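You operate a simulated robot arm through the tools that you are given. There is no shell and no other tool.

You are at the controls of a simulated robot arm. One attempt, no reset.

JOB
Put things in order on the folding table. At the end: the white oil filter stands where the foam roller stood; the silver plate stack one stands where the black brake pad stood; the black brake pad is on the gold plate; the foam roller stands where the silver plate stack one stood; whatever was shut is shut again. Leave all else as you found it, and nothing knocked over.

It is judged by the outcome, as a careful person would: the job done as asked, and still so three seconds after it is handed in. It fails if anything else is knocked over, pushed out of place, dropped, spilled or broken.

ROBOT AND FRAMES
A 6-joint arm with a two-finger parallel gripper, fixed in place. Base frame: the origin is on the floor under the middle of its stand, x ahead of it, y to its left, z up; the work surface is at about z = 740. Readings come in mm, degrees, newtons and seconds.
With the tool pointing down near the work surface it reaches from about 200 to 640 mm from the base axis. Its first joint turns from -66.0 to 66.0 degrees. Payload 2.7 kg.
The tool frame sits at the grasp point between the pads (the TCP): z along the fingers, y along the line on which they close. The tips reach 23 mm beyond it. The gripper opens to 94 mm. The fingers are 38 mm wide and 10 mm thick; the gripper's body (54 by 96 mm) begins 39 mm behind the TCP.
Orientation is that of the tool frame in the base frame, as a unit quaternion [w, x, y, z]. With the fingers straight down and closing along the base's y, the tool's x points along the base's -x, its y along +y and its z along -z.

CONTROLS
- The arm moves only by the tool send_rows. Its argument "targets" is a list of rows, each an object (a shift or turn left out is 0, a gripper value left out holds the last) with "dp": the shift along the tool's x, y, z in units of 150 mm (1.0 is 150 mm), a list of three; "rotation": the turn, a rotation vector about the tool's x, y, z in units of 45 degrees (1.0 is 45 degrees), a list of three. In form: [{"dp": [tx, ty, tz], "rotation": [rx, ry, rz]}, ...]. A call has 1 to 20 rows; each row is the pose to reach, as a shift and turn from the pose commanded when the call began, along the tool's axes at that moment. "gripper" is the finger opening in mm, from 0 to 94, set as the call begins (left out, the last holds). A call with a number of a shift or a turn outside -1 to 1 is refused whole. Each row takes 0.2 s and may step no farther than 50 mm and 8.6 degrees from the row before; otherwise, or with a gripper value out of range, the whole call is refused. Where a pose cannot be reached the arm comes as near as it can. A force on the tool above 40 N (or 10 N above the force at the start of the call, whichever is more), or a blocked arm, ends the call early, and 0.2 s more pass. The fingers move at their own pace (about 45 mm/s each) and stop on an object; they squeeze with about 33 N. The grip force told is the motor's: it shows also when the fingers shut on nothing. Time passes only in rows, and 0.2 s behind the last, so rows that repeat a pose let the fingers close. The reply holds the time, the measured pose of the TCP, the force on the tool along the base axes, the opening and the grip force, in the units named above and with some noise, with the torque about the TCP (base axes, N m) and any sound that the robot's microphone picked up.
- Cameras (640 x 400 px; columns grow to the right, rows downward): "scene" is fixed at [78.9, -433.2, 1406.6]; the picture's right is [0.73, -0.68, 0.00], its down [-0.39, -0.42, -0.82] and it looks along [0.56, 0.60, -0.57] (base axes); focal length 336 px, centre (320, 200). "wrist" rides on the gripper at [86, 16, -75] in the tool frame; the picture's right is [-0.18, 0.98, 0.00], its down [-0.58, -0.11, -0.81] and it looks along [-0.79, -0.15, 0.59] (tool axes); focal length 243 px, centre (320, 200). There is no depth. A picture from a camera that has moved, and an enlarged one, comes with that camera's place and axes in the base frame and with its lens.
- camera(camera): a new picture of that camera. It takes no simulated time.
- inspect(camera, box): a new picture of the part [left, top, right, bottom] of that camera's present view, enlarged. It takes no simulated time.
- sign_off(): hands the job in; it is judged then, once.

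Places have to be worked out from the pictures, the camera data and where the tool is seen. Open the gripper and draw the arm clear of the work before you hand the job in, unless the task says otherwise.

The tools are called after "Call:" as name(argument=value, ...) on one line, values as JSON. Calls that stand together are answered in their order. send_rows: Moves the arm, as the interface text tells. Its arguments: {"type":"object","properties":{"targets":{"type":"array"},"gripper":{"type":"number"}},"required":["targets"]} The other tools are called the same way: camera (camera) takes a picture; inspect (camera, box) takes an enlarged picture of a part of a camera's view; sign_off () hands the job in.

At the start:

```text
t: 0.0
eef_pos: [447.0, -22.1, 999.4]
tool_rot: [0.001, 0.0, 1.0, -0.001]
contact_force: [-0.4, -0.7, -0.2]
wrist_torque: [-0.01, 0.01, 0.02]
opening: 93.7
grasp_force: 0.0
```

scene: 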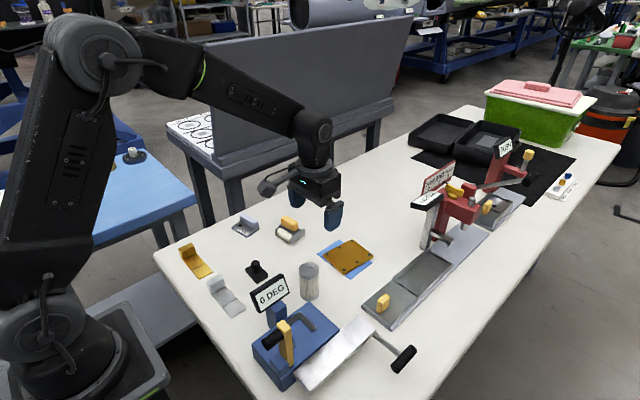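
wrist: 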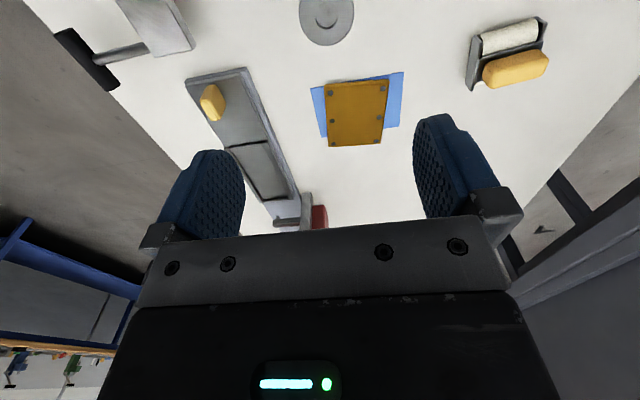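

I start by looking closely at the table to identify the objects named in the job.

Call:
inspect(camera="scene", box=[160, 190, 400, 340])

Call:
inspect(camera="scene", box=[380, 60, 620, 210])

Call:
inspect(camera="scene", box=[220, 250, 460, 400])

Call:
inspect(camera="scene", box=[360, 120, 600, 270])

Call:
inspect(camera="wrist", box=[140, 0, 600, 240])

```text
2.67 times, centred on (280, 265) of scene
camera zoom: at [78.9, -433.2, 1406.6], right [0.73, -0.68, 0.0], down [-0.39, -0.42, -0.82], along [0.56, 0.6, -0.57], focal length 897 px, centre (427, 27)
```

zoom: 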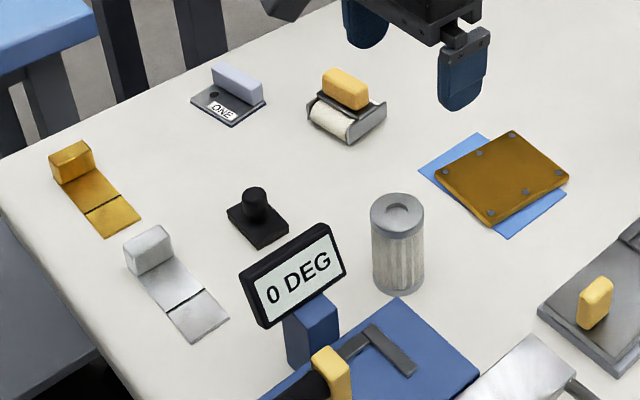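

```text
2.67 times, centred on (500, 135) of scene
camera zoom: at [78.9, -433.2, 1406.6], right [0.73, -0.68, 0.0], down [-0.39, -0.42, -0.82], along [0.56, 0.6, -0.57], focal length 897 px, centre (-160, 373)
```

zoom: 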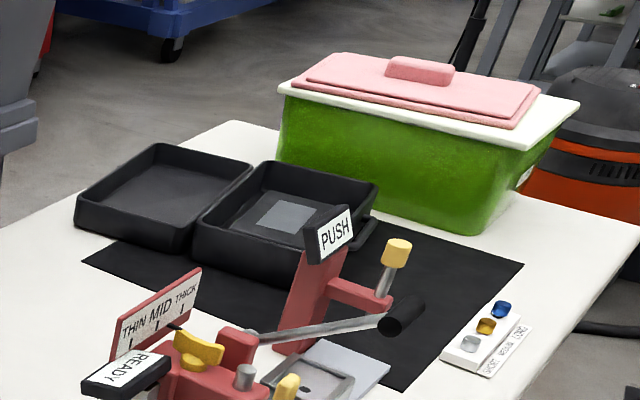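

```text
2.67 times, centred on (340, 325) of scene
camera zoom: at [78.9, -433.2, 1406.6], right [0.73, -0.68, 0.0], down [-0.39, -0.42, -0.82], along [0.56, 0.6, -0.57], focal length 897 px, centre (267, -133)
```

zoom: 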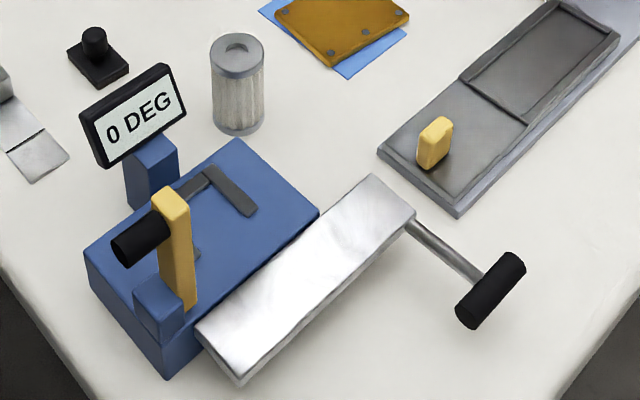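

```text
2.67 times, centred on (480, 195) of scene
camera zoom: at [78.9, -433.2, 1406.6], right [0.73, -0.68, 0.0], down [-0.39, -0.42, -0.82], along [0.56, 0.6, -0.57], focal length 897 px, centre (-107, 213)
```

zoom: 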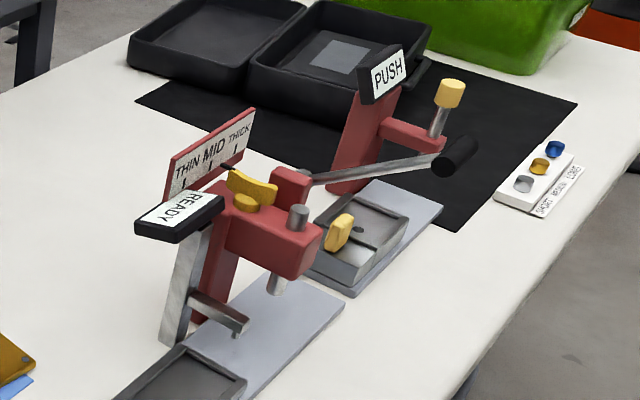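

```text
1.39 times, centred on (370, 120) of wrist
camera zoom: at [361.6, -6.4, 1071.8], right [0.18, 0.98, 0.0], down [0.58, -0.11, 0.81], along [0.79, -0.15, -0.59], focal length 338 px, centre (250, 311)
```

zoom: 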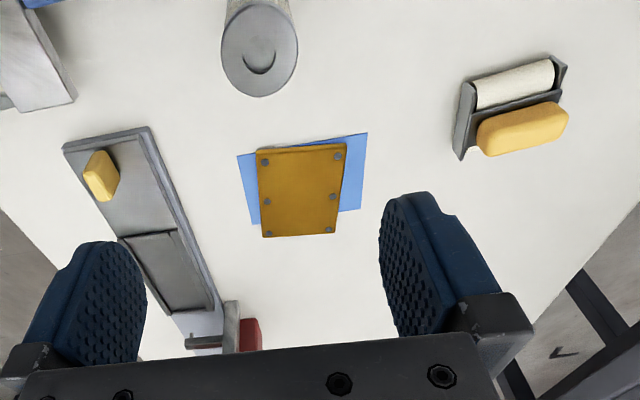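

I zoom in on the single objects to tell which is which.

Call:
inspect(camera="scene", box=[170, 205, 266, 265])

Call:
inspect(camera="scene", box=[190, 260, 286, 320])

Call:
inspect(camera="scene", box=[250, 205, 346, 265])

Call:
inspect(camera="scene", box=[290, 225, 386, 285])

Call:
inspect(camera="scene", box=[240, 255, 336, 315])

```text
6.67 times, centred on (218, 235) of scene
camera zoom: at [78.9, -433.2, 1406.6], right [0.73, -0.68, 0.0], down [-0.39, -0.42, -0.82], along [0.56, 0.6, -0.57], focal length 2242 px, centre (1000, -33)
```

zoom: 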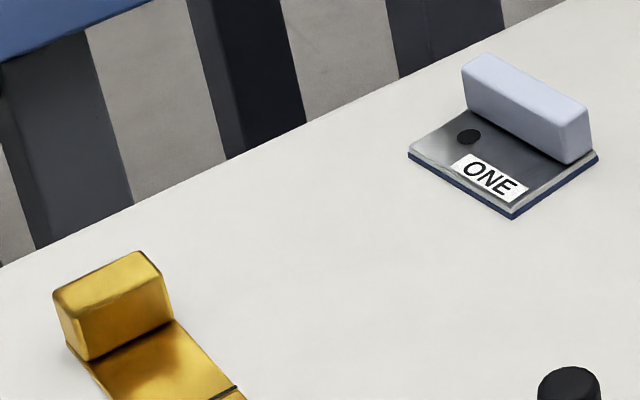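

```text
6.67 times, centred on (238, 290) of scene
camera zoom: at [78.9, -433.2, 1406.6], right [0.73, -0.68, 0.0], down [-0.39, -0.42, -0.82], along [0.56, 0.6, -0.57], focal length 2242 px, centre (867, -400)
```

zoom: 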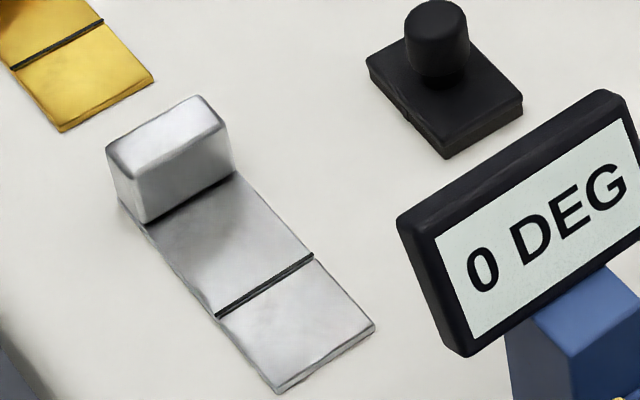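

```text
6.67 times, centred on (298, 235) of scene
camera zoom: at [78.9, -433.2, 1406.6], right [0.73, -0.68, 0.0], down [-0.39, -0.42, -0.82], along [0.56, 0.6, -0.57], focal length 2242 px, centre (467, -33)
```

zoom: 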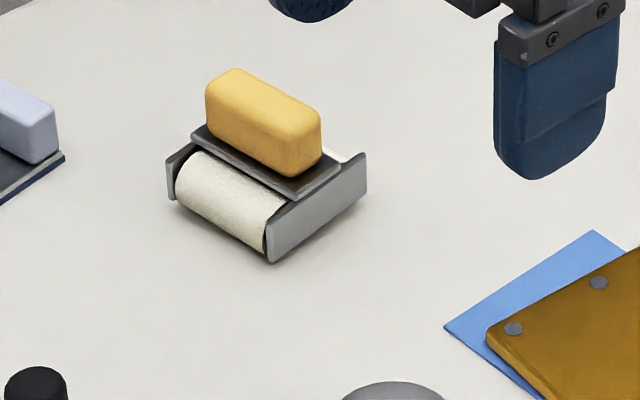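

```text
6.67 times, centred on (338, 255) of scene
camera zoom: at [78.9, -433.2, 1406.6], right [0.73, -0.68, 0.0], down [-0.39, -0.42, -0.82], along [0.56, 0.6, -0.57], focal length 2242 px, centre (200, -167)
```

zoom: 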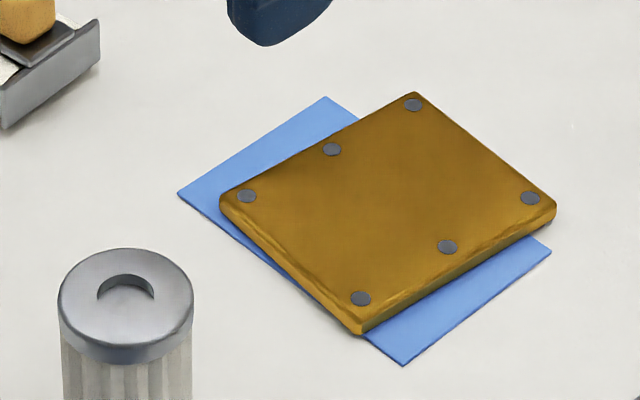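

```text
6.67 times, centred on (288, 285) of scene
camera zoom: at [78.9, -433.2, 1406.6], right [0.73, -0.68, 0.0], down [-0.39, -0.42, -0.82], along [0.56, 0.6, -0.57], focal length 2242 px, centre (533, -367)
```

zoom: 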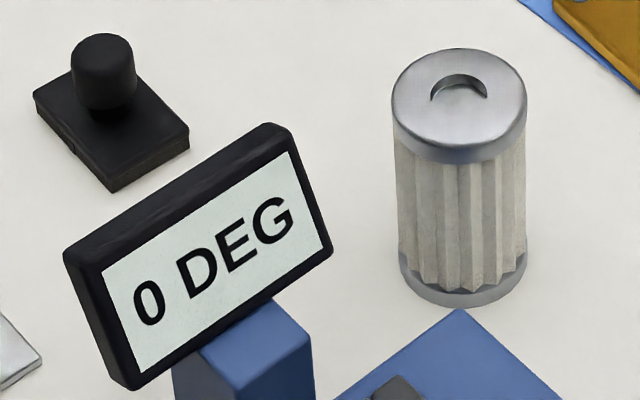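

The objects are clear: plate with "ONE" label (~456,307), roller with yellow handle (~543,197), black pad with knob (~374,127), filter (~429,-20), gold bolted plate on blue sheet (~594,6). I move the wrist camera towards the brake pad for a closer measurement.

Call:
send_rows(targets=[{"dp": [0.1, 0.2, 0.05]}, {"dp": [0.25, 0.4, 0.15]}, {"dp": [0.4, 0.6, 0.3]}, {"dp": [0.55, 0.8, 0.42]}, {"dp": [0.7, 0.95, 0.55]}, {"dp": [0.78, 0.993, 0.66]}, {"dp": [0.78, 0.993, 0.66]}], gripper=94)

Call:
camera(camera="wrist")

Call:
camera(camera="scene")

```text
t: 1.6
eef_pos: [329.9, 126.9, 896.8]
tool_rot: [0.001, -0.001, 1.0, 0.0]
contact_force: [0.5, -0.1, -0.1]
wrist_torque: [0.02, 0.0, 0.01]
opening: 94.0
grasp_force: 0.1
```

```text
taken
camera wrist: at [243.8, 143.6, 969.5], right [0.18, 0.98, 0.0], down [0.58, -0.11, 0.81], along [0.79, -0.15, -0.59], focal length 243 px, centre (320, 200)
```

wrist: 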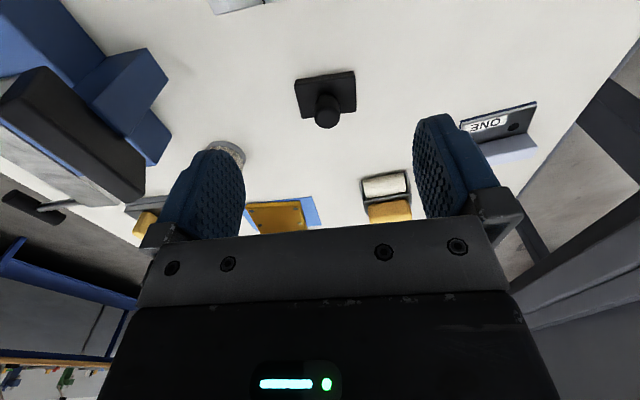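

```text
taken
```

scene: 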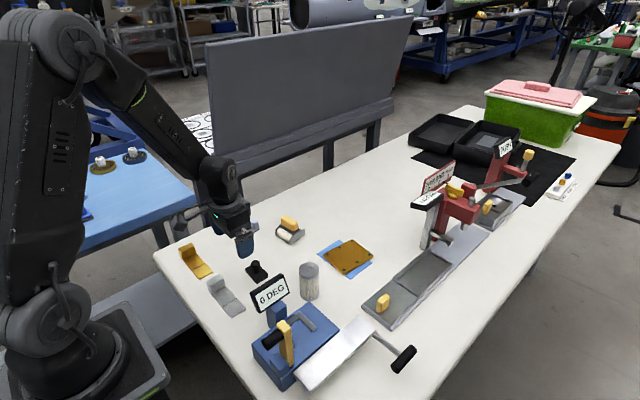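

The pad is in view; I enlarge it for a precise position and orientation.

Call:
inspect(camera="wrist", box=[260, 50, 388, 130])

Call:
inspect(camera="wrist", box=[340, 80, 548, 210])

```text
5.00 times, centred on (324, 90) of wrist
camera zoom: at [243.8, 143.6, 969.5], right [0.18, 0.98, 0.0], down [0.58, -0.11, 0.81], along [0.79, -0.15, -0.59], focal length 1213 px, centre (300, 750)
```

zoom: 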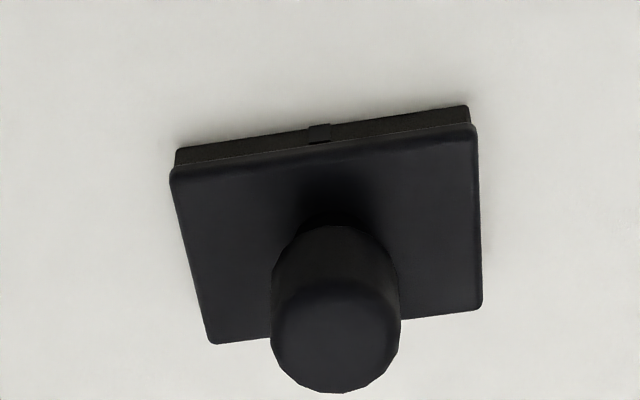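

```text
3.08 times, centred on (444, 145) of wrist
camera zoom: at [243.8, 143.6, 969.5], right [0.18, 0.98, 0.0], down [0.58, -0.11, 0.81], along [0.79, -0.15, -0.59], focal length 746 px, centre (-62, 369)
```

zoom: 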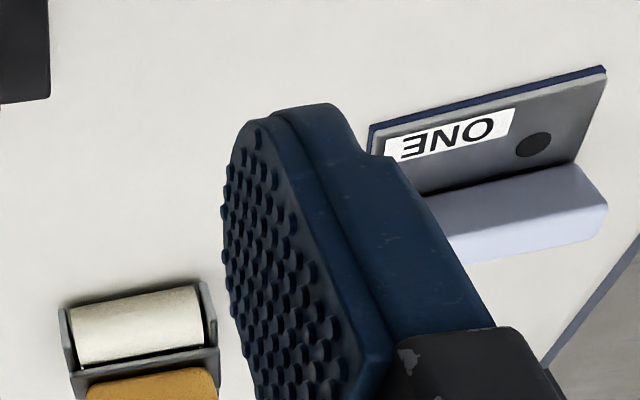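

Pad centre is about (377,126), 38×56 mm, knob ~24 mm across, top at z≈779. Next I move to view the ONE plate and the roller from the wrist camera.

Call:
send_rows(targets=[{"dp": [-0.1, 0.2, -0.02]}, {"dp": [-0.22, 0.4, -0.02]}, {"dp": [-0.34, 0.6, -0.02]}, {"dp": [-0.46, 0.8, -0.02]}, {"dp": [-0.467, 0.82, -0.02]}, {"dp": [-0.467, 0.82, -0.02]}])

Call:
camera(camera="wrist")

Call:
inspect(camera="wrist", box=[320, 50, 448, 130])

Call:
inspect(camera="wrist", box=[240, 130, 368, 210])

```text
t: 3.0
eef_pos: [402.9, 250.9, 900.8]
tool_rot: [0.001, 0.0, 1.0, 0.0]
contact_force: [0.8, 0.3, 0.4]
wrist_torque: [-0.01, 0.01, 0.0]
opening: 94.2
grasp_force: 0.0
```

```text
taken
camera wrist: at [316.3, 267.4, 975.2], right [0.18, 0.98, 0.0], down [0.58, -0.11, 0.81], along [0.79, -0.15, -0.59], focal length 243 px, centre (320, 200)
```

wrist: 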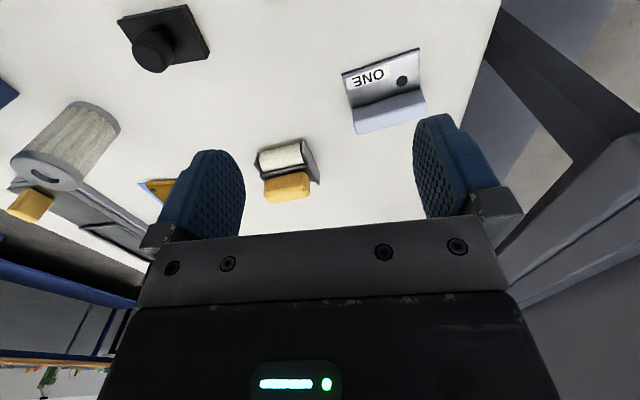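

```text
5.00 times, centred on (384, 90) of wrist
camera zoom: at [316.3, 267.4, 975.2], right [0.18, 0.98, 0.0], down [0.58, -0.11, 0.81], along [0.79, -0.15, -0.59], focal length 1213 px, centre (0, 750)
```

zoom: 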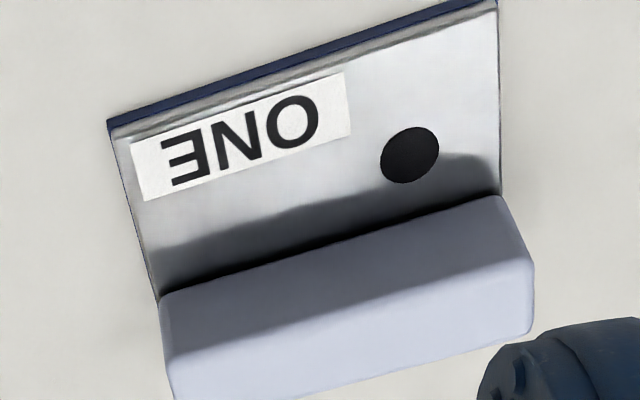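

```text
5.00 times, centred on (304, 170) of wrist
camera zoom: at [316.3, 267.4, 975.2], right [0.18, 0.98, 0.0], down [0.58, -0.11, 0.81], along [0.79, -0.15, -0.59], focal length 1213 px, centre (400, 350)
```

zoom: 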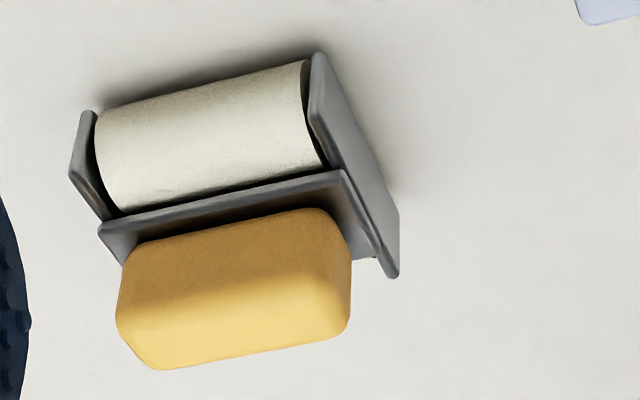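

ONE is about 51×70 mm centred near (456,306) turned ~8.5°, the roller near (540,187) with a similar turn. Now I move to look closely at the gold plate and the filter.

Call:
send_rows(targets=[{"dp": [-0.1, -0.25, 0]}, {"dp": [-0.2, -0.5, 0]}, {"dp": [-0.3, -0.75, 0]}, {"dp": [-0.4, -1.0, 0]}])

Call:
send_rows(targets=[{"dp": [-0.1, -0.25, 0]}, {"dp": [-0.2, -0.5, 0]}, {"dp": [-0.25, -0.55, 0]}, {"dp": [-0.25, -0.55, 0]}])

Call:
camera(camera="wrist")

Call:
inspect(camera="wrist", box=[240, 80, 400, 180])

```text
t: 4.0
eef_pos: [462.1, 96.8, 899.8]
tool_rot: [0.002, -0.002, 1.0, 0.0]
contact_force: [0.6, -0.5, 0.3]
wrist_torque: [0.02, 0.0, -0.01]
opening: 94.1
grasp_force: 0.1
```

```text
t: 5.0
eef_pos: [500.0, 13.6, 901.0]
tool_rot: [0.001, 0.0, 1.0, -0.001]
contact_force: [0.0, 0.5, 0.5]
wrist_torque: [0.01, 0.0, 0.0]
opening: 94.0
grasp_force: 0.1
```

```text
taken
camera wrist: at [414.3, 30.2, 973.9], right [0.18, 0.98, 0.0], down [0.58, -0.11, 0.81], along [0.79, -0.15, -0.59], focal length 243 px, centre (320, 200)
```

wrist: 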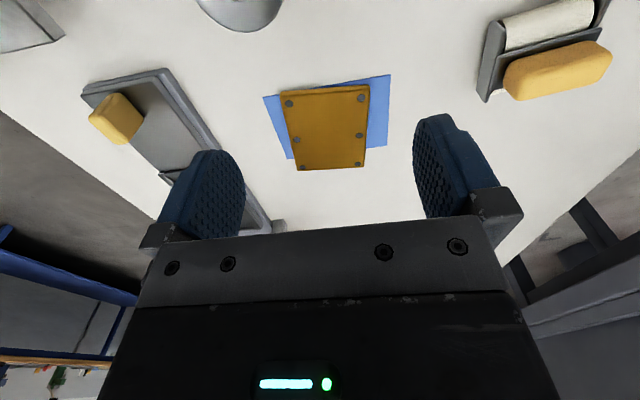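

```text
4.00 times, centred on (320, 130) of wrist
camera zoom: at [414.3, 30.2, 973.9], right [0.18, 0.98, 0.0], down [0.58, -0.11, 0.81], along [0.79, -0.15, -0.59], focal length 970 px, centre (320, 480)
```

zoom: 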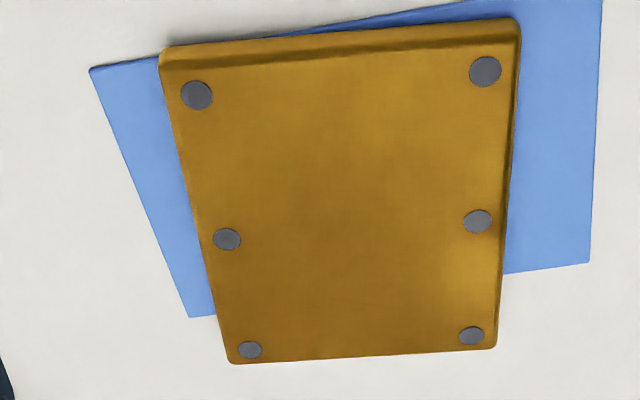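

Gold plate is centred at about (595,6), top near z=751, with flat bolts on the edges leaving room for the pad in the middle. Now I go above the brake pad to pick it first.

Call:
send_rows(targets=[{"dp": [0.2, 0.19, 0]}, {"dp": [0.4, 0.38, 0.05]}, {"dp": [0.6, 0.56, 0.15]}, {"dp": [0.75, 0.7, 0.25]}, {"dp": [0.82, 0.75, 0.333]}, {"dp": [0.82, 0.75, 0.333]}, {"dp": [0.82, 0.75, 0.333]}], gripper=94)

Call:
send_rows(targets=[{"dp": [0, 0, 0]}])

Call:
camera(camera="wrist")

```text
t: 6.6
eef_pos: [377.2, 127.4, 852.3]
tool_rot: [0.001, -0.001, 1.0, 0.001]
contact_force: [0.4, 0.0, -0.4]
wrist_torque: [0.0, -0.04, -0.02]
opening: 93.9
grasp_force: 0.1
```

```text
t: 7.0
eef_pos: [376.7, 127.9, 852.8]
tool_rot: [0.0, 0.0, 1.0, 0.0]
contact_force: [-0.2, -0.1, 0.0]
wrist_torque: [0.01, 0.02, 0.0]
opening: 94.1
grasp_force: 0.1
```

```text
taken
camera wrist: at [290.8, 144.0, 926.9], right [0.18, 0.98, 0.0], down [0.58, -0.11, 0.81], along [0.79, -0.15, -0.59], focal length 243 px, centre (320, 200)
```

wrist: 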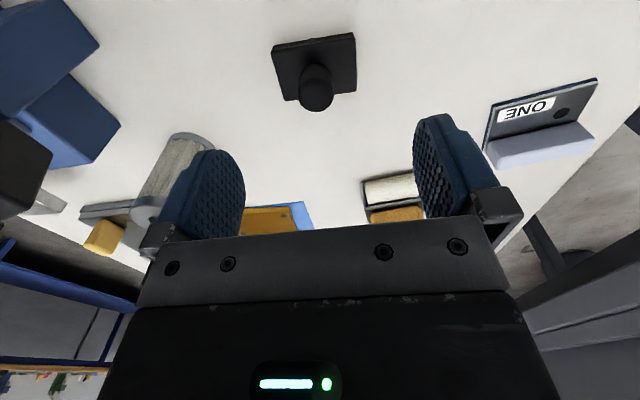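

I check the knob's place relative to the fingers at this closer range.

Call:
inspect(camera="wrist", box=[250, 20, 378, 120])

Call:
inspect(camera="wrist", box=[470, 60, 630, 180])

```text
4.00 times, centred on (314, 70) of wrist
camera zoom: at [290.8, 144.0, 926.9], right [0.18, 0.98, 0.0], down [0.58, -0.11, 0.81], along [0.79, -0.15, -0.59], focal length 970 px, centre (344, 720)
```

zoom: 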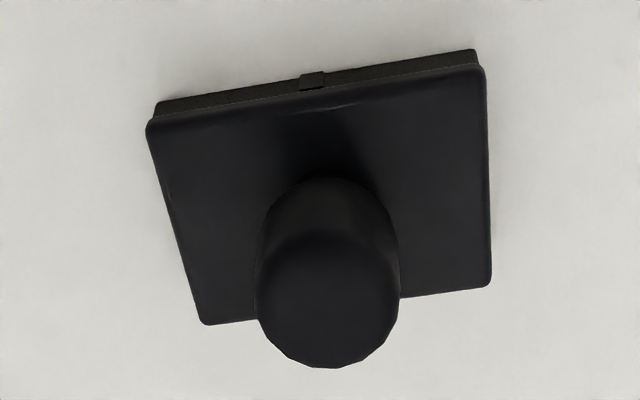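

```text
3.33 times, centred on (550, 120) of wrist
camera zoom: at [290.8, 144.0, 926.9], right [0.18, 0.98, 0.0], down [0.58, -0.11, 0.81], along [0.79, -0.15, -0.59], focal length 809 px, centre (-447, 467)
```

zoom: 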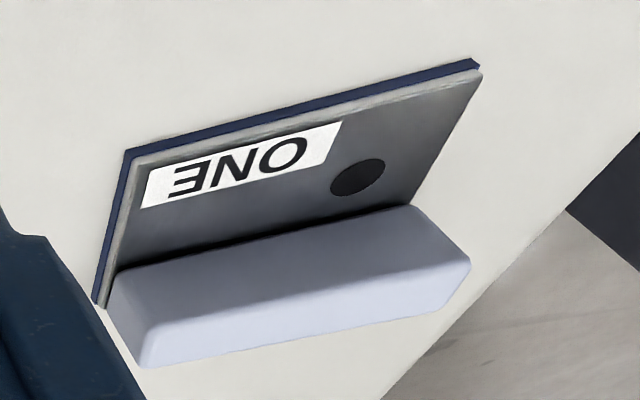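

Pad centre confirmed at (376.6,125.6), knob top z≈778. I descend so that the tips are just above the pad face (TCP z≈776) and then close.

Call:
send_rows(targets=[{"dp": [0, -0.015, 0.13]}, {"dp": [0, -0.015, 0.26]}, {"dp": [0, -0.015, 0.38]}, {"dp": [0, -0.015, 0.46]}, {"dp": [0, -0.015, 0.505]}, {"dp": [0, -0.015, 0.505]}])

Call:
camera(camera="wrist")

```text
t: 8.4
eef_pos: [376.1, 125.6, 775.0]
tool_rot: [0.002, 0.0, 1.0, 0.001]
contact_force: [0.8, 0.2, -0.3]
wrist_torque: [0.02, 0.02, 0.0]
opening: 94.0
grasp_force: 0.0
```

```text
taken
camera wrist: at [289.2, 143.0, 848.9], right [0.18, 0.98, 0.0], down [0.58, -0.11, 0.81], along [0.79, -0.15, -0.59], focal length 243 px, centre (320, 200)
```

wrist: 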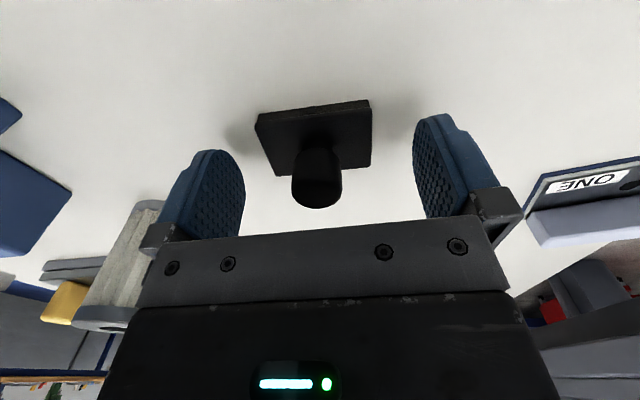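

The knob is centred between the fingers; I close the gripper and wait for the grip.

Call:
send_rows(targets=[{"dp": [0, 0, 0]}, {"dp": [0, 0, 0]}, {"dp": [0, 0, 0]}, {"dp": [0, 0, 0]}, {"dp": [0, 0, 0]}, {"dp": [0, 0, 0]}, {"dp": [0, 0, 0]}], gripper=10)

Call:
camera(camera="wrist")

```text
t: 10.0
eef_pos: [374.9, 126.9, 774.8]
tool_rot: [0.001, 0.001, 1.0, 0.001]
contact_force: [-1.5, 0.5, 2.1]
wrist_torque: [0.04, 0.03, 0.0]
opening: 23.0
grasp_force: 33.5
```

```text
taken
camera wrist: at [289.1, 143.0, 849.1], right [0.18, 0.98, 0.0], down [0.58, -0.11, 0.81], along [0.79, -0.15, -0.59], focal length 243 px, centre (320, 200)
```

wrist: 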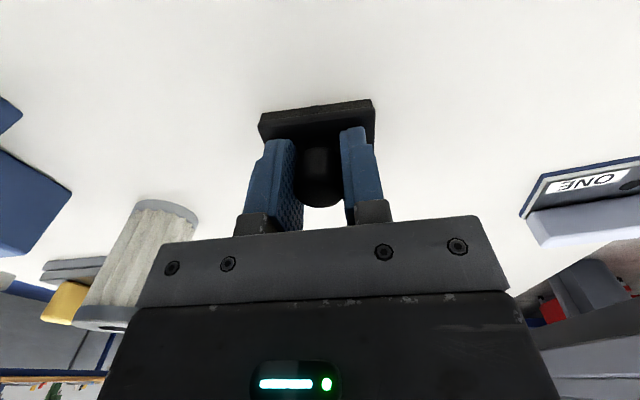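

The grip holds at 23 mm. I lift the pad straight up 100 mm.

Call:
send_rows(targets=[{"dp": [0, 0, -0.08]}, {"dp": [0, 0, -0.25]}, {"dp": [0, 0, -0.45]}, {"dp": [0, 0, -0.67]}, {"dp": [0, 0, -0.67]}])

Call:
camera(camera="wrist")

```text
t: 11.2
eef_pos: [375.1, 127.2, 875.0]
tool_rot: [0.0, 0.0, 1.0, 0.0]
contact_force: [0.2, 0.3, -1.1]
wrist_torque: [0.01, 0.0, 0.0]
opening: 22.6
grasp_force: 32.7
```

```text
taken
camera wrist: at [288.9, 142.9, 949.1], right [0.18, 0.98, 0.0], down [0.58, -0.11, 0.81], along [0.79, -0.15, -0.59], focal length 243 px, centre (320, 200)
```

wrist: 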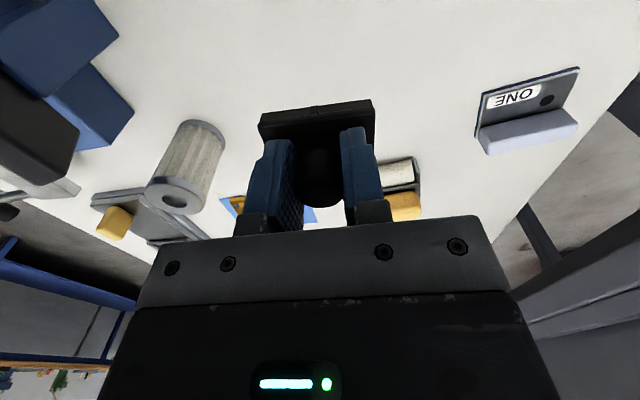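

The pad is held and light. I carry it over the gold plate at z≈875.

Call:
send_rows(targets=[{"dp": [-0.2, -0.11, 0]}, {"dp": [-0.4, -0.22, 0]}, {"dp": [-0.6, -0.33, 0]}, {"dp": [-0.8, -0.44, 0]}, {"dp": [-0.8, -0.44, 0]}])

Call:
send_rows(targets=[{"dp": [-0.2, -0.11, 0]}, {"dp": [-0.4, -0.22, 0]}, {"dp": [-0.6, -0.34, 0]}, {"dp": [-0.667, -0.366, 0]}, {"dp": [-0.667, -0.366, 0]}, {"dp": [-0.667, -0.366, 0]}])

Call:
camera(camera="wrist")

Call:
camera(camera="scene")

```text
t: 12.4
eef_pos: [493.7, 58.3, 875.4]
tool_rot: [0.0, 0.0, 1.0, 0.0]
contact_force: [0.5, 0.3, -0.8]
wrist_torque: [-0.02, -0.02, -0.02]
opening: 22.9
grasp_force: 32.4
```

```text
t: 13.8
eef_pos: [596.3, 4.7, 878.5]
tool_rot: [0.0, 0.001, 1.0, 0.0]
contact_force: [-0.2, 0.6, -0.8]
wrist_torque: [0.04, 0.01, 0.02]
opening: 23.0
grasp_force: 32.8
```

```text
taken
camera wrist: at [511.0, 20.9, 951.6], right [0.18, 0.98, 0.0], down [0.58, -0.11, 0.81], along [0.79, -0.15, -0.59], focal length 243 px, centre (320, 200)
```

wrist: 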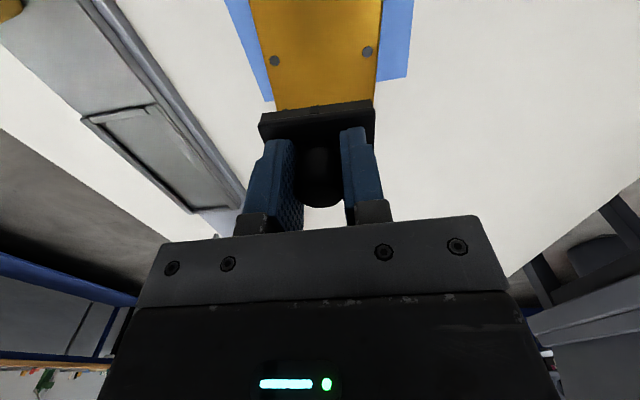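

```text
taken
```

scene: 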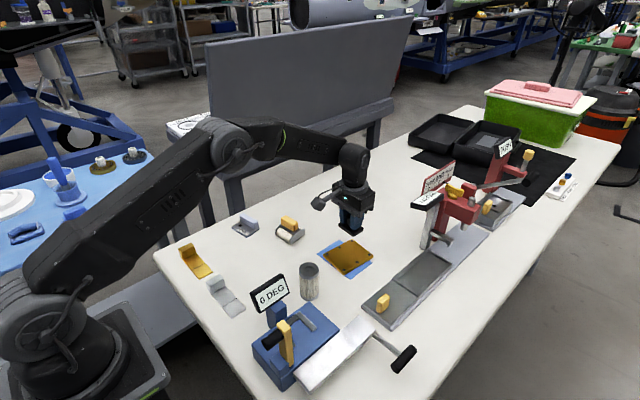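

Positioned over the gold plate centre. I descend to just above it, then look before final lowering.

Call:
send_rows(targets=[{"dp": [0, 0.007, 0.15]}, {"dp": [0, 0.007, 0.3]}, {"dp": [0, 0.007, 0.43]}, {"dp": [0, 0.007, 0.53]}, {"dp": [0, 0.007, 0.57]}, {"dp": [0, 0.007, 0.57]}])

Call:
inspect(camera="scene", box=[310, 180, 406, 290])

Call:
camera(camera="wrist")

```text
t: 15.2
eef_pos: [595.9, 8.1, 792.0]
tool_rot: [0.001, 0.001, 1.0, 0.0]
contact_force: [-0.5, 0.8, -1.2]
wrist_torque: [0.0, -0.02, 0.01]
opening: 22.8
grasp_force: 32.4
```

```text
3.64 times, centred on (358, 235) of scene
camera zoom: at [78.9, -433.2, 1406.6], right [0.73, -0.68, 0.0], down [-0.39, -0.42, -0.82], along [0.56, 0.6, -0.57], focal length 1223 px, centre (182, 73)
```

zoom: 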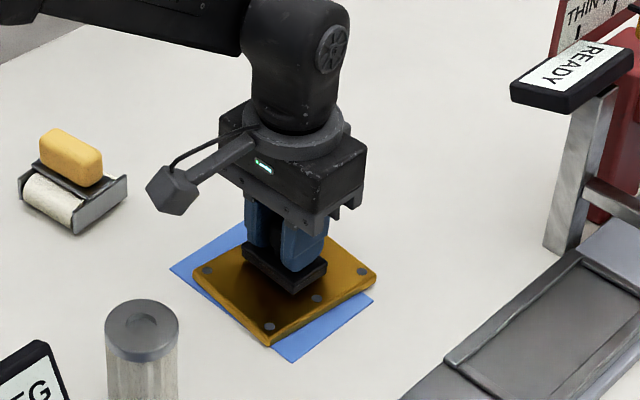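

```text
taken
camera wrist: at [510.2, 24.2, 865.6], right [0.18, 0.98, 0.0], down [0.58, -0.11, 0.81], along [0.79, -0.15, -0.59], focal length 243 px, centre (320, 200)
```

wrist: 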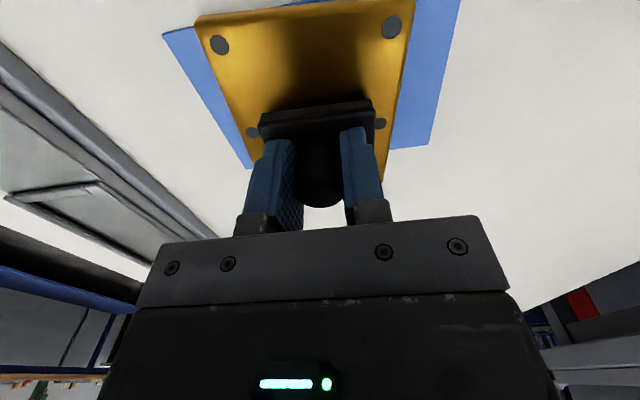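

The pad is centred between the middle bolts. I lower it gently in millimetre steps watching for contact.

Call:
send_rows(targets=[{"dp": [0, -0.005, 0.013]}, {"dp": [0, -0.008, 0.02]}, {"dp": [0, -0.01, 0.027]}, {"dp": [0, -0.01, 0.033]}, {"dp": [0, -0.01, 0.033]}])

Call:
inspect(camera="scene", box=[320, 220, 384, 280])

```text
t: 16.4
eef_pos: [595.6, 4.5, 787.9]
tool_rot: [0.002, -0.001, 1.0, 0.0]
contact_force: [0.4, 0.5, 2.0]
wrist_torque: [0.07, 0.02, -0.01]
opening: 23.1
grasp_force: 33.2
```

```text
6.67 times, centred on (352, 250) of scene
camera zoom: at [78.9, -433.2, 1406.6], right [0.73, -0.68, 0.0], down [-0.39, -0.42, -0.82], along [0.56, 0.6, -0.57], focal length 2242 px, centre (107, -133)
```

zoom: 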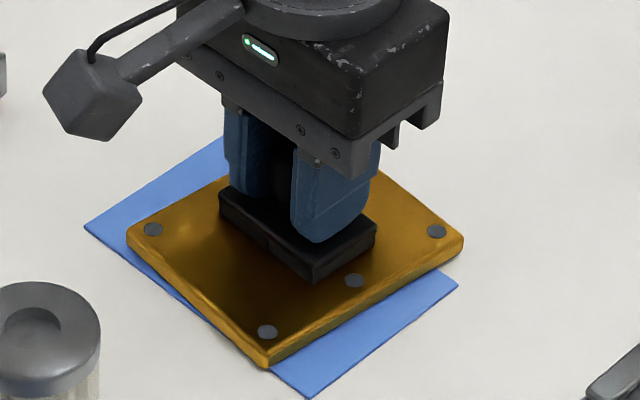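

Force rose from −1.2 to +2 N, so the pad is just touching. One more half millimetre to seat it.

Call:
send_rows(targets=[{"dp": [0, 0, 0.003]}, {"dp": [0, 0, 0.006]}, {"dp": [0, 0, 0.006]}])

```text
t: 17.2
eef_pos: [596.1, 5.2, 787.5]
tool_rot: [0.002, 0.0, 1.0, 0.001]
contact_force: [-0.9, -1.4, 17.3]
wrist_torque: [-0.07, 0.14, 0.01]
opening: 23.1
grasp_force: 33.1
```

Firm contact (17 N). I ease up slightly and open the gripper partway.

Call:
send_rows(targets=[{"dp": [0, 0, -0.004]}, {"dp": [0, 0, -0.004]}])

Call:
send_rows(targets=[{"dp": [0, 0, 0]}, {"dp": [0, 0, 0]}, {"dp": [0, 0, 0]}, {"dp": [0, 0, 0]}], gripper=60)

Call:
send_rows(targets=[{"dp": [0, 0, -0.1]}, {"dp": [0, 0, -0.3]}, {"dp": [0, 0, -0.55]}, {"dp": [0, 0, -0.75]}, {"dp": [0, 0, -0.75]}])

Call:
inspect(camera="scene", box=[310, 200, 406, 290])

Call:
camera(camera="wrist")

```text
t: 17.8
eef_pos: [595.1, 5.9, 787.2]
tool_rot: [0.002, 0.0, 1.0, 0.0]
contact_force: [2.8, 0.0, 17.9]
wrist_torque: [-0.05, -0.03, 0.05]
opening: 22.8
grasp_force: 32.9
```

```text
t: 18.8
eef_pos: [595.8, 4.7, 787.0]
tool_rot: [0.001, 0.001, 1.0, 0.0]
contact_force: [1.7, 0.3, 13.3]
wrist_torque: [0.38, 0.04, -0.02]
opening: 59.9
grasp_force: 0.0
```

```text
t: 20.0
eef_pos: [593.5, 6.1, 899.6]
tool_rot: [0.0, 0.0, 1.0, 0.0]
contact_force: [-0.5, 0.0, -0.4]
wrist_torque: [0.0, 0.02, 0.04]
opening: 60.1
grasp_force: 0.1
```

```text
4.44 times, centred on (358, 245) of scene
camera zoom: at [78.9, -433.2, 1406.6], right [0.73, -0.68, 0.0], down [-0.39, -0.42, -0.82], along [0.56, 0.6, -0.57], focal length 1495 px, centre (151, 0)
```

zoom: 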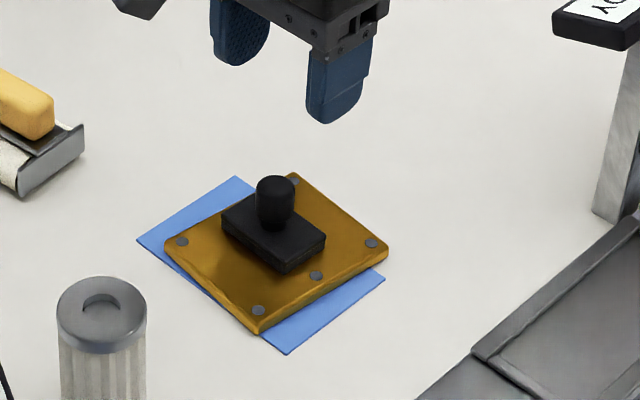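

```text
taken
camera wrist: at [507.8, 21.7, 972.2], right [0.18, 0.98, 0.0], down [0.58, -0.11, 0.81], along [0.79, -0.15, -0.59], focal length 243 px, centre (320, 200)
```

wrist: 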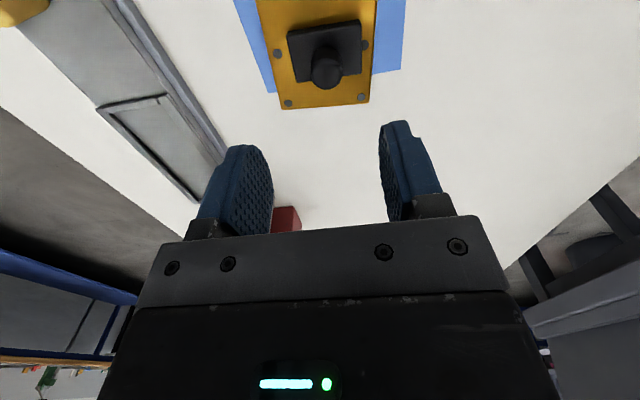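

I check that the pad lies flat on the gold plate.

Call:
inspect(camera="scene", box=[325, 225, 389, 285])

Call:
inspect(camera="wrist", box=[230, 0, 420, 120])

```text
6.67 times, centred on (357, 255) of scene
camera zoom: at [78.9, -433.2, 1406.6], right [0.73, -0.68, 0.0], down [-0.39, -0.42, -0.82], along [0.56, 0.6, -0.57], focal length 2242 px, centre (73, -167)
```

zoom: 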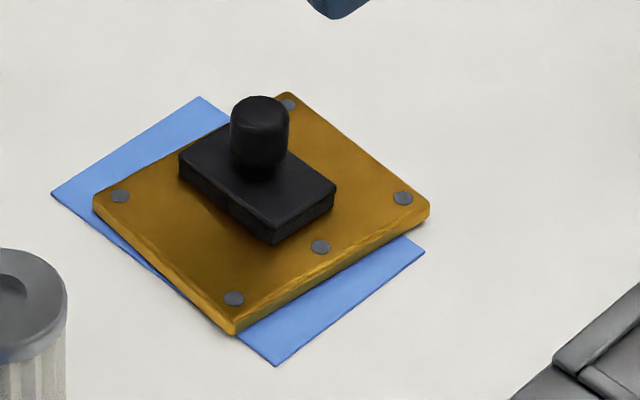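

```text
3.33 times, centred on (325, 60) of wrist
camera zoom: at [507.8, 21.7, 972.2], right [0.18, 0.98, 0.0], down [0.58, -0.11, 0.81], along [0.79, -0.15, -0.59], focal length 809 px, centre (303, 667)
```

zoom: 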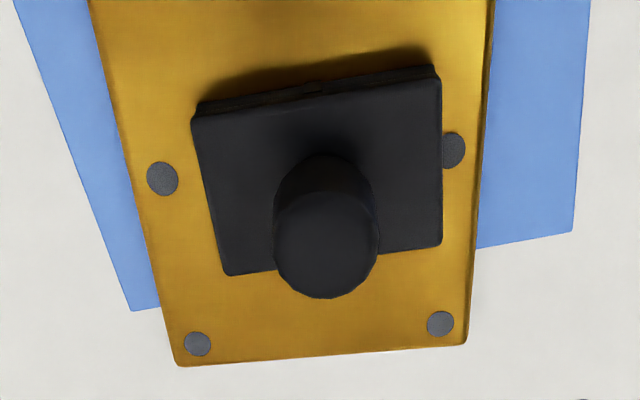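

The pad is resting on the gold plate, about 6 mm off its middle and well inside it. Next the ONE plate: I travel to it at height with the gripper fully open.

Call:
send_rows(targets=[{"dp": [0.12, 0.25, 0]}, {"dp": [0.25, 0.5, 0]}, {"dp": [0.38, 0.75, 0]}, {"dp": [0.5, 1.0, 0]}], gripper=94)

Call:
send_rows(targets=[{"dp": [0.14, 0.24, 0], "rotation": [0, 0, -0.05]}, {"dp": [0.28, 0.48, 0], "rotation": [0, 0, -0.1]}, {"dp": [0.42, 0.72, 0], "rotation": [0, 0, -0.15]}, {"dp": [0.56, 0.96, 0], "rotation": [0, 0, -0.19]}, {"dp": [0.6, 1.0, 0], "rotation": [0, 0, -0.19]}, {"dp": [0.6, 1.0, 0], "rotation": [0, 0, -0.19]}])

Call:
camera(camera="wrist")

Call:
inspect(camera="wrist", box=[240, 40, 400, 140])

```text
t: 21.0
eef_pos: [519.4, 153.5, 901.8]
tool_rot: [0.001, -0.001, 1.0, 0.0]
contact_force: [-0.2, 0.3, 0.5]
wrist_torque: [0.0, 0.02, 0.0]
opening: 93.9
grasp_force: 0.0
```

```text
t: 22.4
eef_pos: [432.3, 305.7, 896.7]
tool_rot: [0.001, -0.075, 0.997, 0.001]
contact_force: [0.3, -0.7, 0.0]
wrist_torque: [0.01, -0.01, -0.01]
opening: 94.0
grasp_force: 0.0
```

```text
taken
camera wrist: at [345.1, 309.7, 971.6], right [0.04, 1.0, 0.0], down [0.59, -0.02, 0.81], along [0.81, -0.03, -0.59], focal length 243 px, centre (320, 200)
```

wrist: 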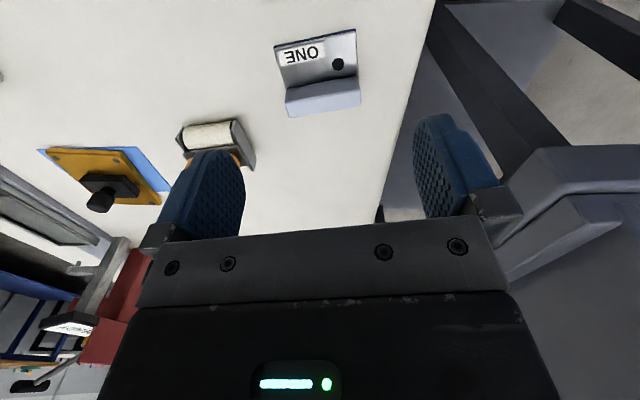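

```text
4.00 times, centred on (320, 90) of wrist
camera zoom: at [345.1, 309.7, 971.6], right [0.04, 1.0, 0.0], down [0.59, -0.02, 0.81], along [0.81, -0.03, -0.59], focal length 970 px, centre (320, 640)
```

zoom: 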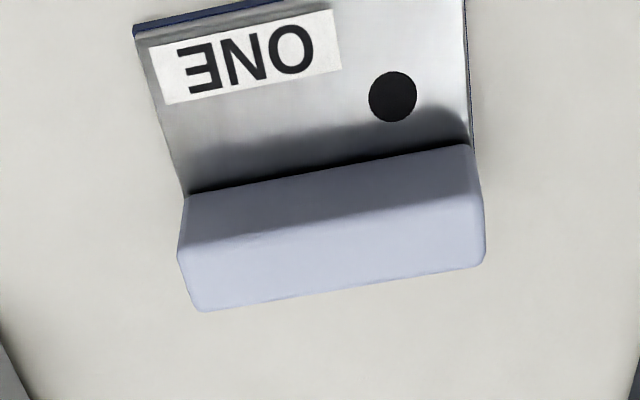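

ONE's handle runs along its far side; I'll grip its 70 mm width with the fingers straddling plate and handle, centred at about (461,306) with 8.5° yaw. I go down to z≈800 first.

Call:
send_rows(targets=[{"dp": [-0.1, -0.012, 0.1]}, {"dp": [-0.19, -0.024, 0.25]}, {"dp": [-0.19, -0.024, 0.4]}, {"dp": [-0.19, -0.024, 0.55]}, {"dp": [-0.19, -0.024, 0.62]}, {"dp": [-0.19, -0.024, 0.62]}])

Call:
camera(camera="wrist")

Call:
inspect(camera="scene", box=[190, 160, 318, 260])

```text
t: 23.8
eef_pos: [458.1, 306.8, 805.5]
tool_rot: [0.001, -0.075, 0.997, 0.001]
contact_force: [0.6, -0.2, 0.5]
wrist_torque: [0.0, 0.0, -0.02]
opening: 94.3
grasp_force: 0.1
```

```text
taken
camera wrist: at [370.1, 310.2, 879.1], right [0.04, 1.0, 0.0], down [0.59, -0.02, 0.81], along [0.81, -0.03, -0.59], focal length 243 px, centre (320, 200)
```

wrist: 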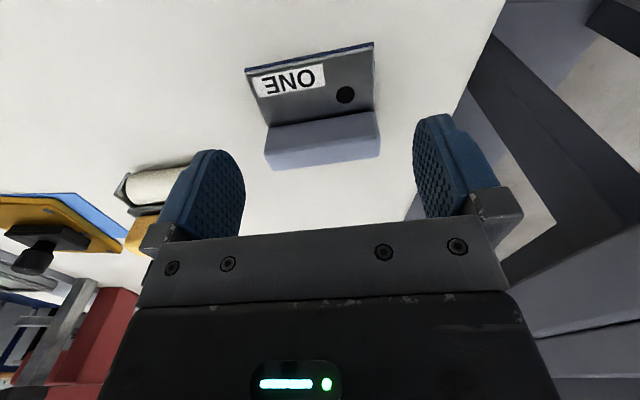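

```text
4.00 times, centred on (254, 210) of scene
camera zoom: at [78.9, -433.2, 1406.6], right [0.73, -0.68, 0.0], down [-0.39, -0.42, -0.82], along [0.56, 0.6, -0.57], focal length 1346 px, centre (584, 160)
```

zoom: 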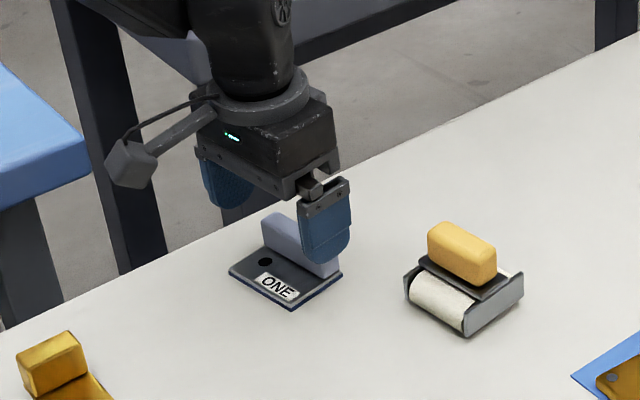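

The plate is well centred between the fingers with clearance on both sides. I descend to TCP z≈766 (tips ~3 mm above the table).

Call:
send_rows(targets=[{"dp": [-0.015, 0, 0.07]}, {"dp": [-0.015, 0, 0.14]}, {"dp": [-0.015, 0, 0.2]}, {"dp": [-0.015, 0, 0.24]}, {"dp": [-0.015, 0, 0.26]}, {"dp": [-0.015, 0, 0.26]}])

Call:
camera(camera="wrist")

Call:
inspect(camera="scene", box=[206, 190, 286, 250])

```text
t: 25.2
eef_pos: [459.3, 307.6, 766.4]
tool_rot: [0.001, -0.076, 0.997, 0.0]
contact_force: [0.0, 0.2, -0.3]
wrist_torque: [-0.02, -0.04, -0.03]
opening: 94.2
grasp_force: 0.1
```

```text
taken
camera wrist: at [372.9, 310.2, 840.0], right [0.04, 1.0, 0.0], down [0.59, -0.02, 0.81], along [0.81, -0.03, -0.59], focal length 243 px, centre (320, 200)
```

wrist: 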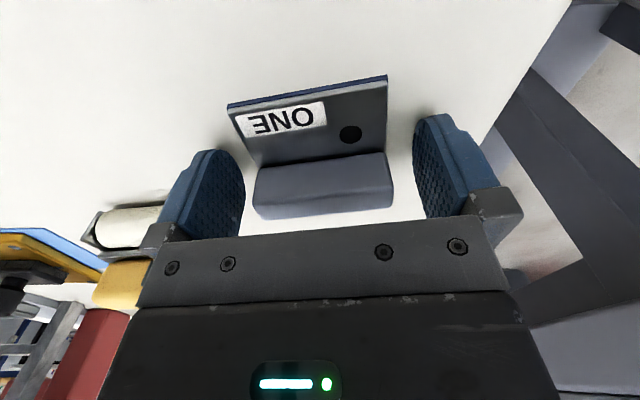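

```text
6.67 times, centred on (246, 220) of scene
camera zoom: at [78.9, -433.2, 1406.6], right [0.73, -0.68, 0.0], down [-0.39, -0.42, -0.82], along [0.56, 0.6, -0.57], focal length 2242 px, centre (813, 67)
```

zoom: 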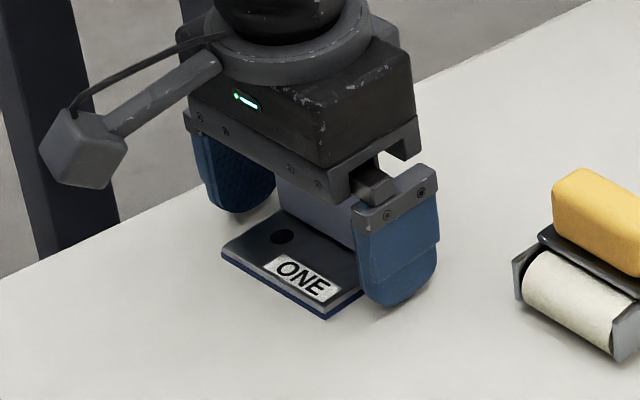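

Fingers straddle the plate. I close on it.

Call:
send_rows(targets=[{"dp": [0, 0, 0]}, {"dp": [0, 0, 0]}, {"dp": [0, 0, 0]}, {"dp": [0, 0, 0]}, {"dp": [0, 0, 0]}], gripper=50)

Call:
camera(camera="wrist")

Call:
inspect(camera="scene", box=[206, 190, 286, 250])

```text
t: 26.4
eef_pos: [460.3, 305.7, 766.8]
tool_rot: [0.001, -0.074, 0.997, 0.0]
contact_force: [0.5, -0.7, 0.4]
wrist_torque: [-0.09, -0.01, 0.01]
opening: 69.8
grasp_force: 33.4
```

```text
taken
camera wrist: at [372.9, 310.2, 840.1], right [0.04, 1.0, 0.0], down [0.59, -0.02, 0.81], along [0.81, -0.03, -0.59], focal length 243 px, centre (320, 200)
```

wrist: 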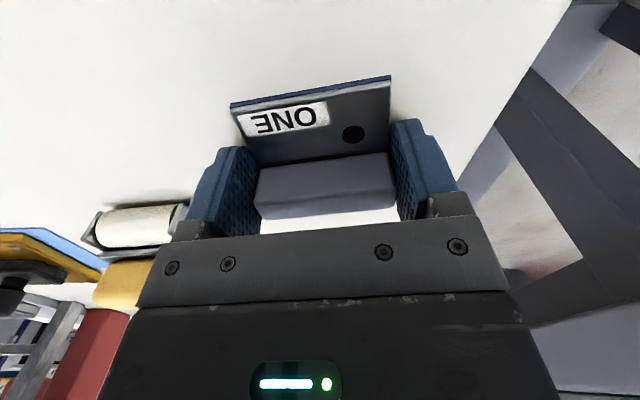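

```text
6.67 times, centred on (246, 220) of scene
camera zoom: at [78.9, -433.2, 1406.6], right [0.73, -0.68, 0.0], down [-0.39, -0.42, -0.82], along [0.56, 0.6, -0.57], focal length 2242 px, centre (813, 67)
```

zoom: 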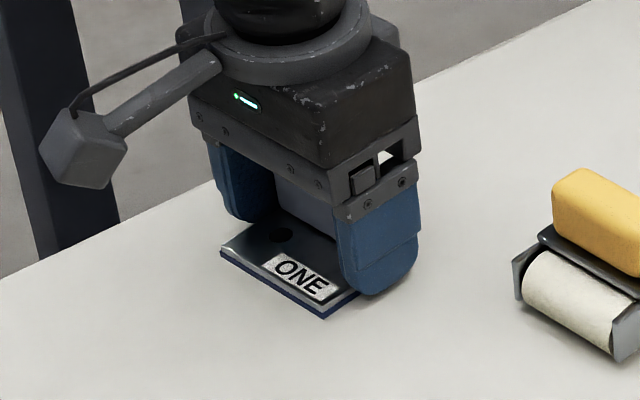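

Gripped at 69.8 mm with 33 N. I lift a little first and check that it stays level.

Call:
send_rows(targets=[{"dp": [0, 0, -0.05]}, {"dp": [0, 0, -0.12]}, {"dp": [0, 0, -0.2]}, {"dp": [0, 0, -0.2]}])

Call:
inspect(camera="scene", box=[206, 180, 286, 240])

Call:
camera(camera="wrist")

```text
t: 27.4
eef_pos: [462.2, 306.0, 797.6]
tool_rot: [0.0, -0.075, 0.997, 0.0]
contact_force: [-0.4, 1.2, -1.0]
wrist_torque: [0.0, 0.0, 0.05]
opening: 69.8
grasp_force: 33.1
```

```text
6.67 times, centred on (246, 210) of scene
camera zoom: at [78.9, -433.2, 1406.6], right [0.73, -0.68, 0.0], down [-0.39, -0.42, -0.82], along [0.56, 0.6, -0.57], focal length 2242 px, centre (813, 133)
```

zoom: 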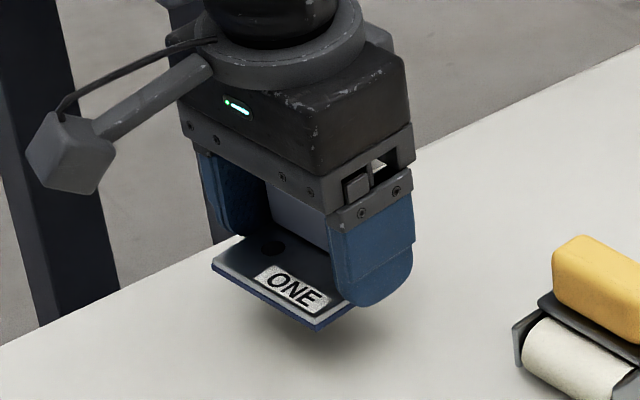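

```text
taken
camera wrist: at [373.5, 309.6, 871.4], right [0.04, 1.0, 0.0], down [0.59, -0.02, 0.81], along [0.81, -0.03, -0.59], focal length 243 px, centre (320, 200)
```

wrist: 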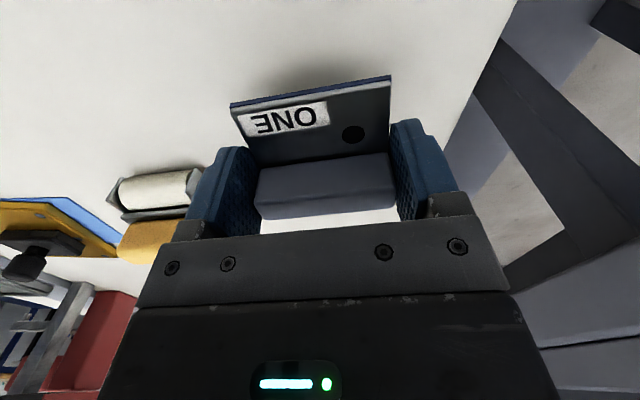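

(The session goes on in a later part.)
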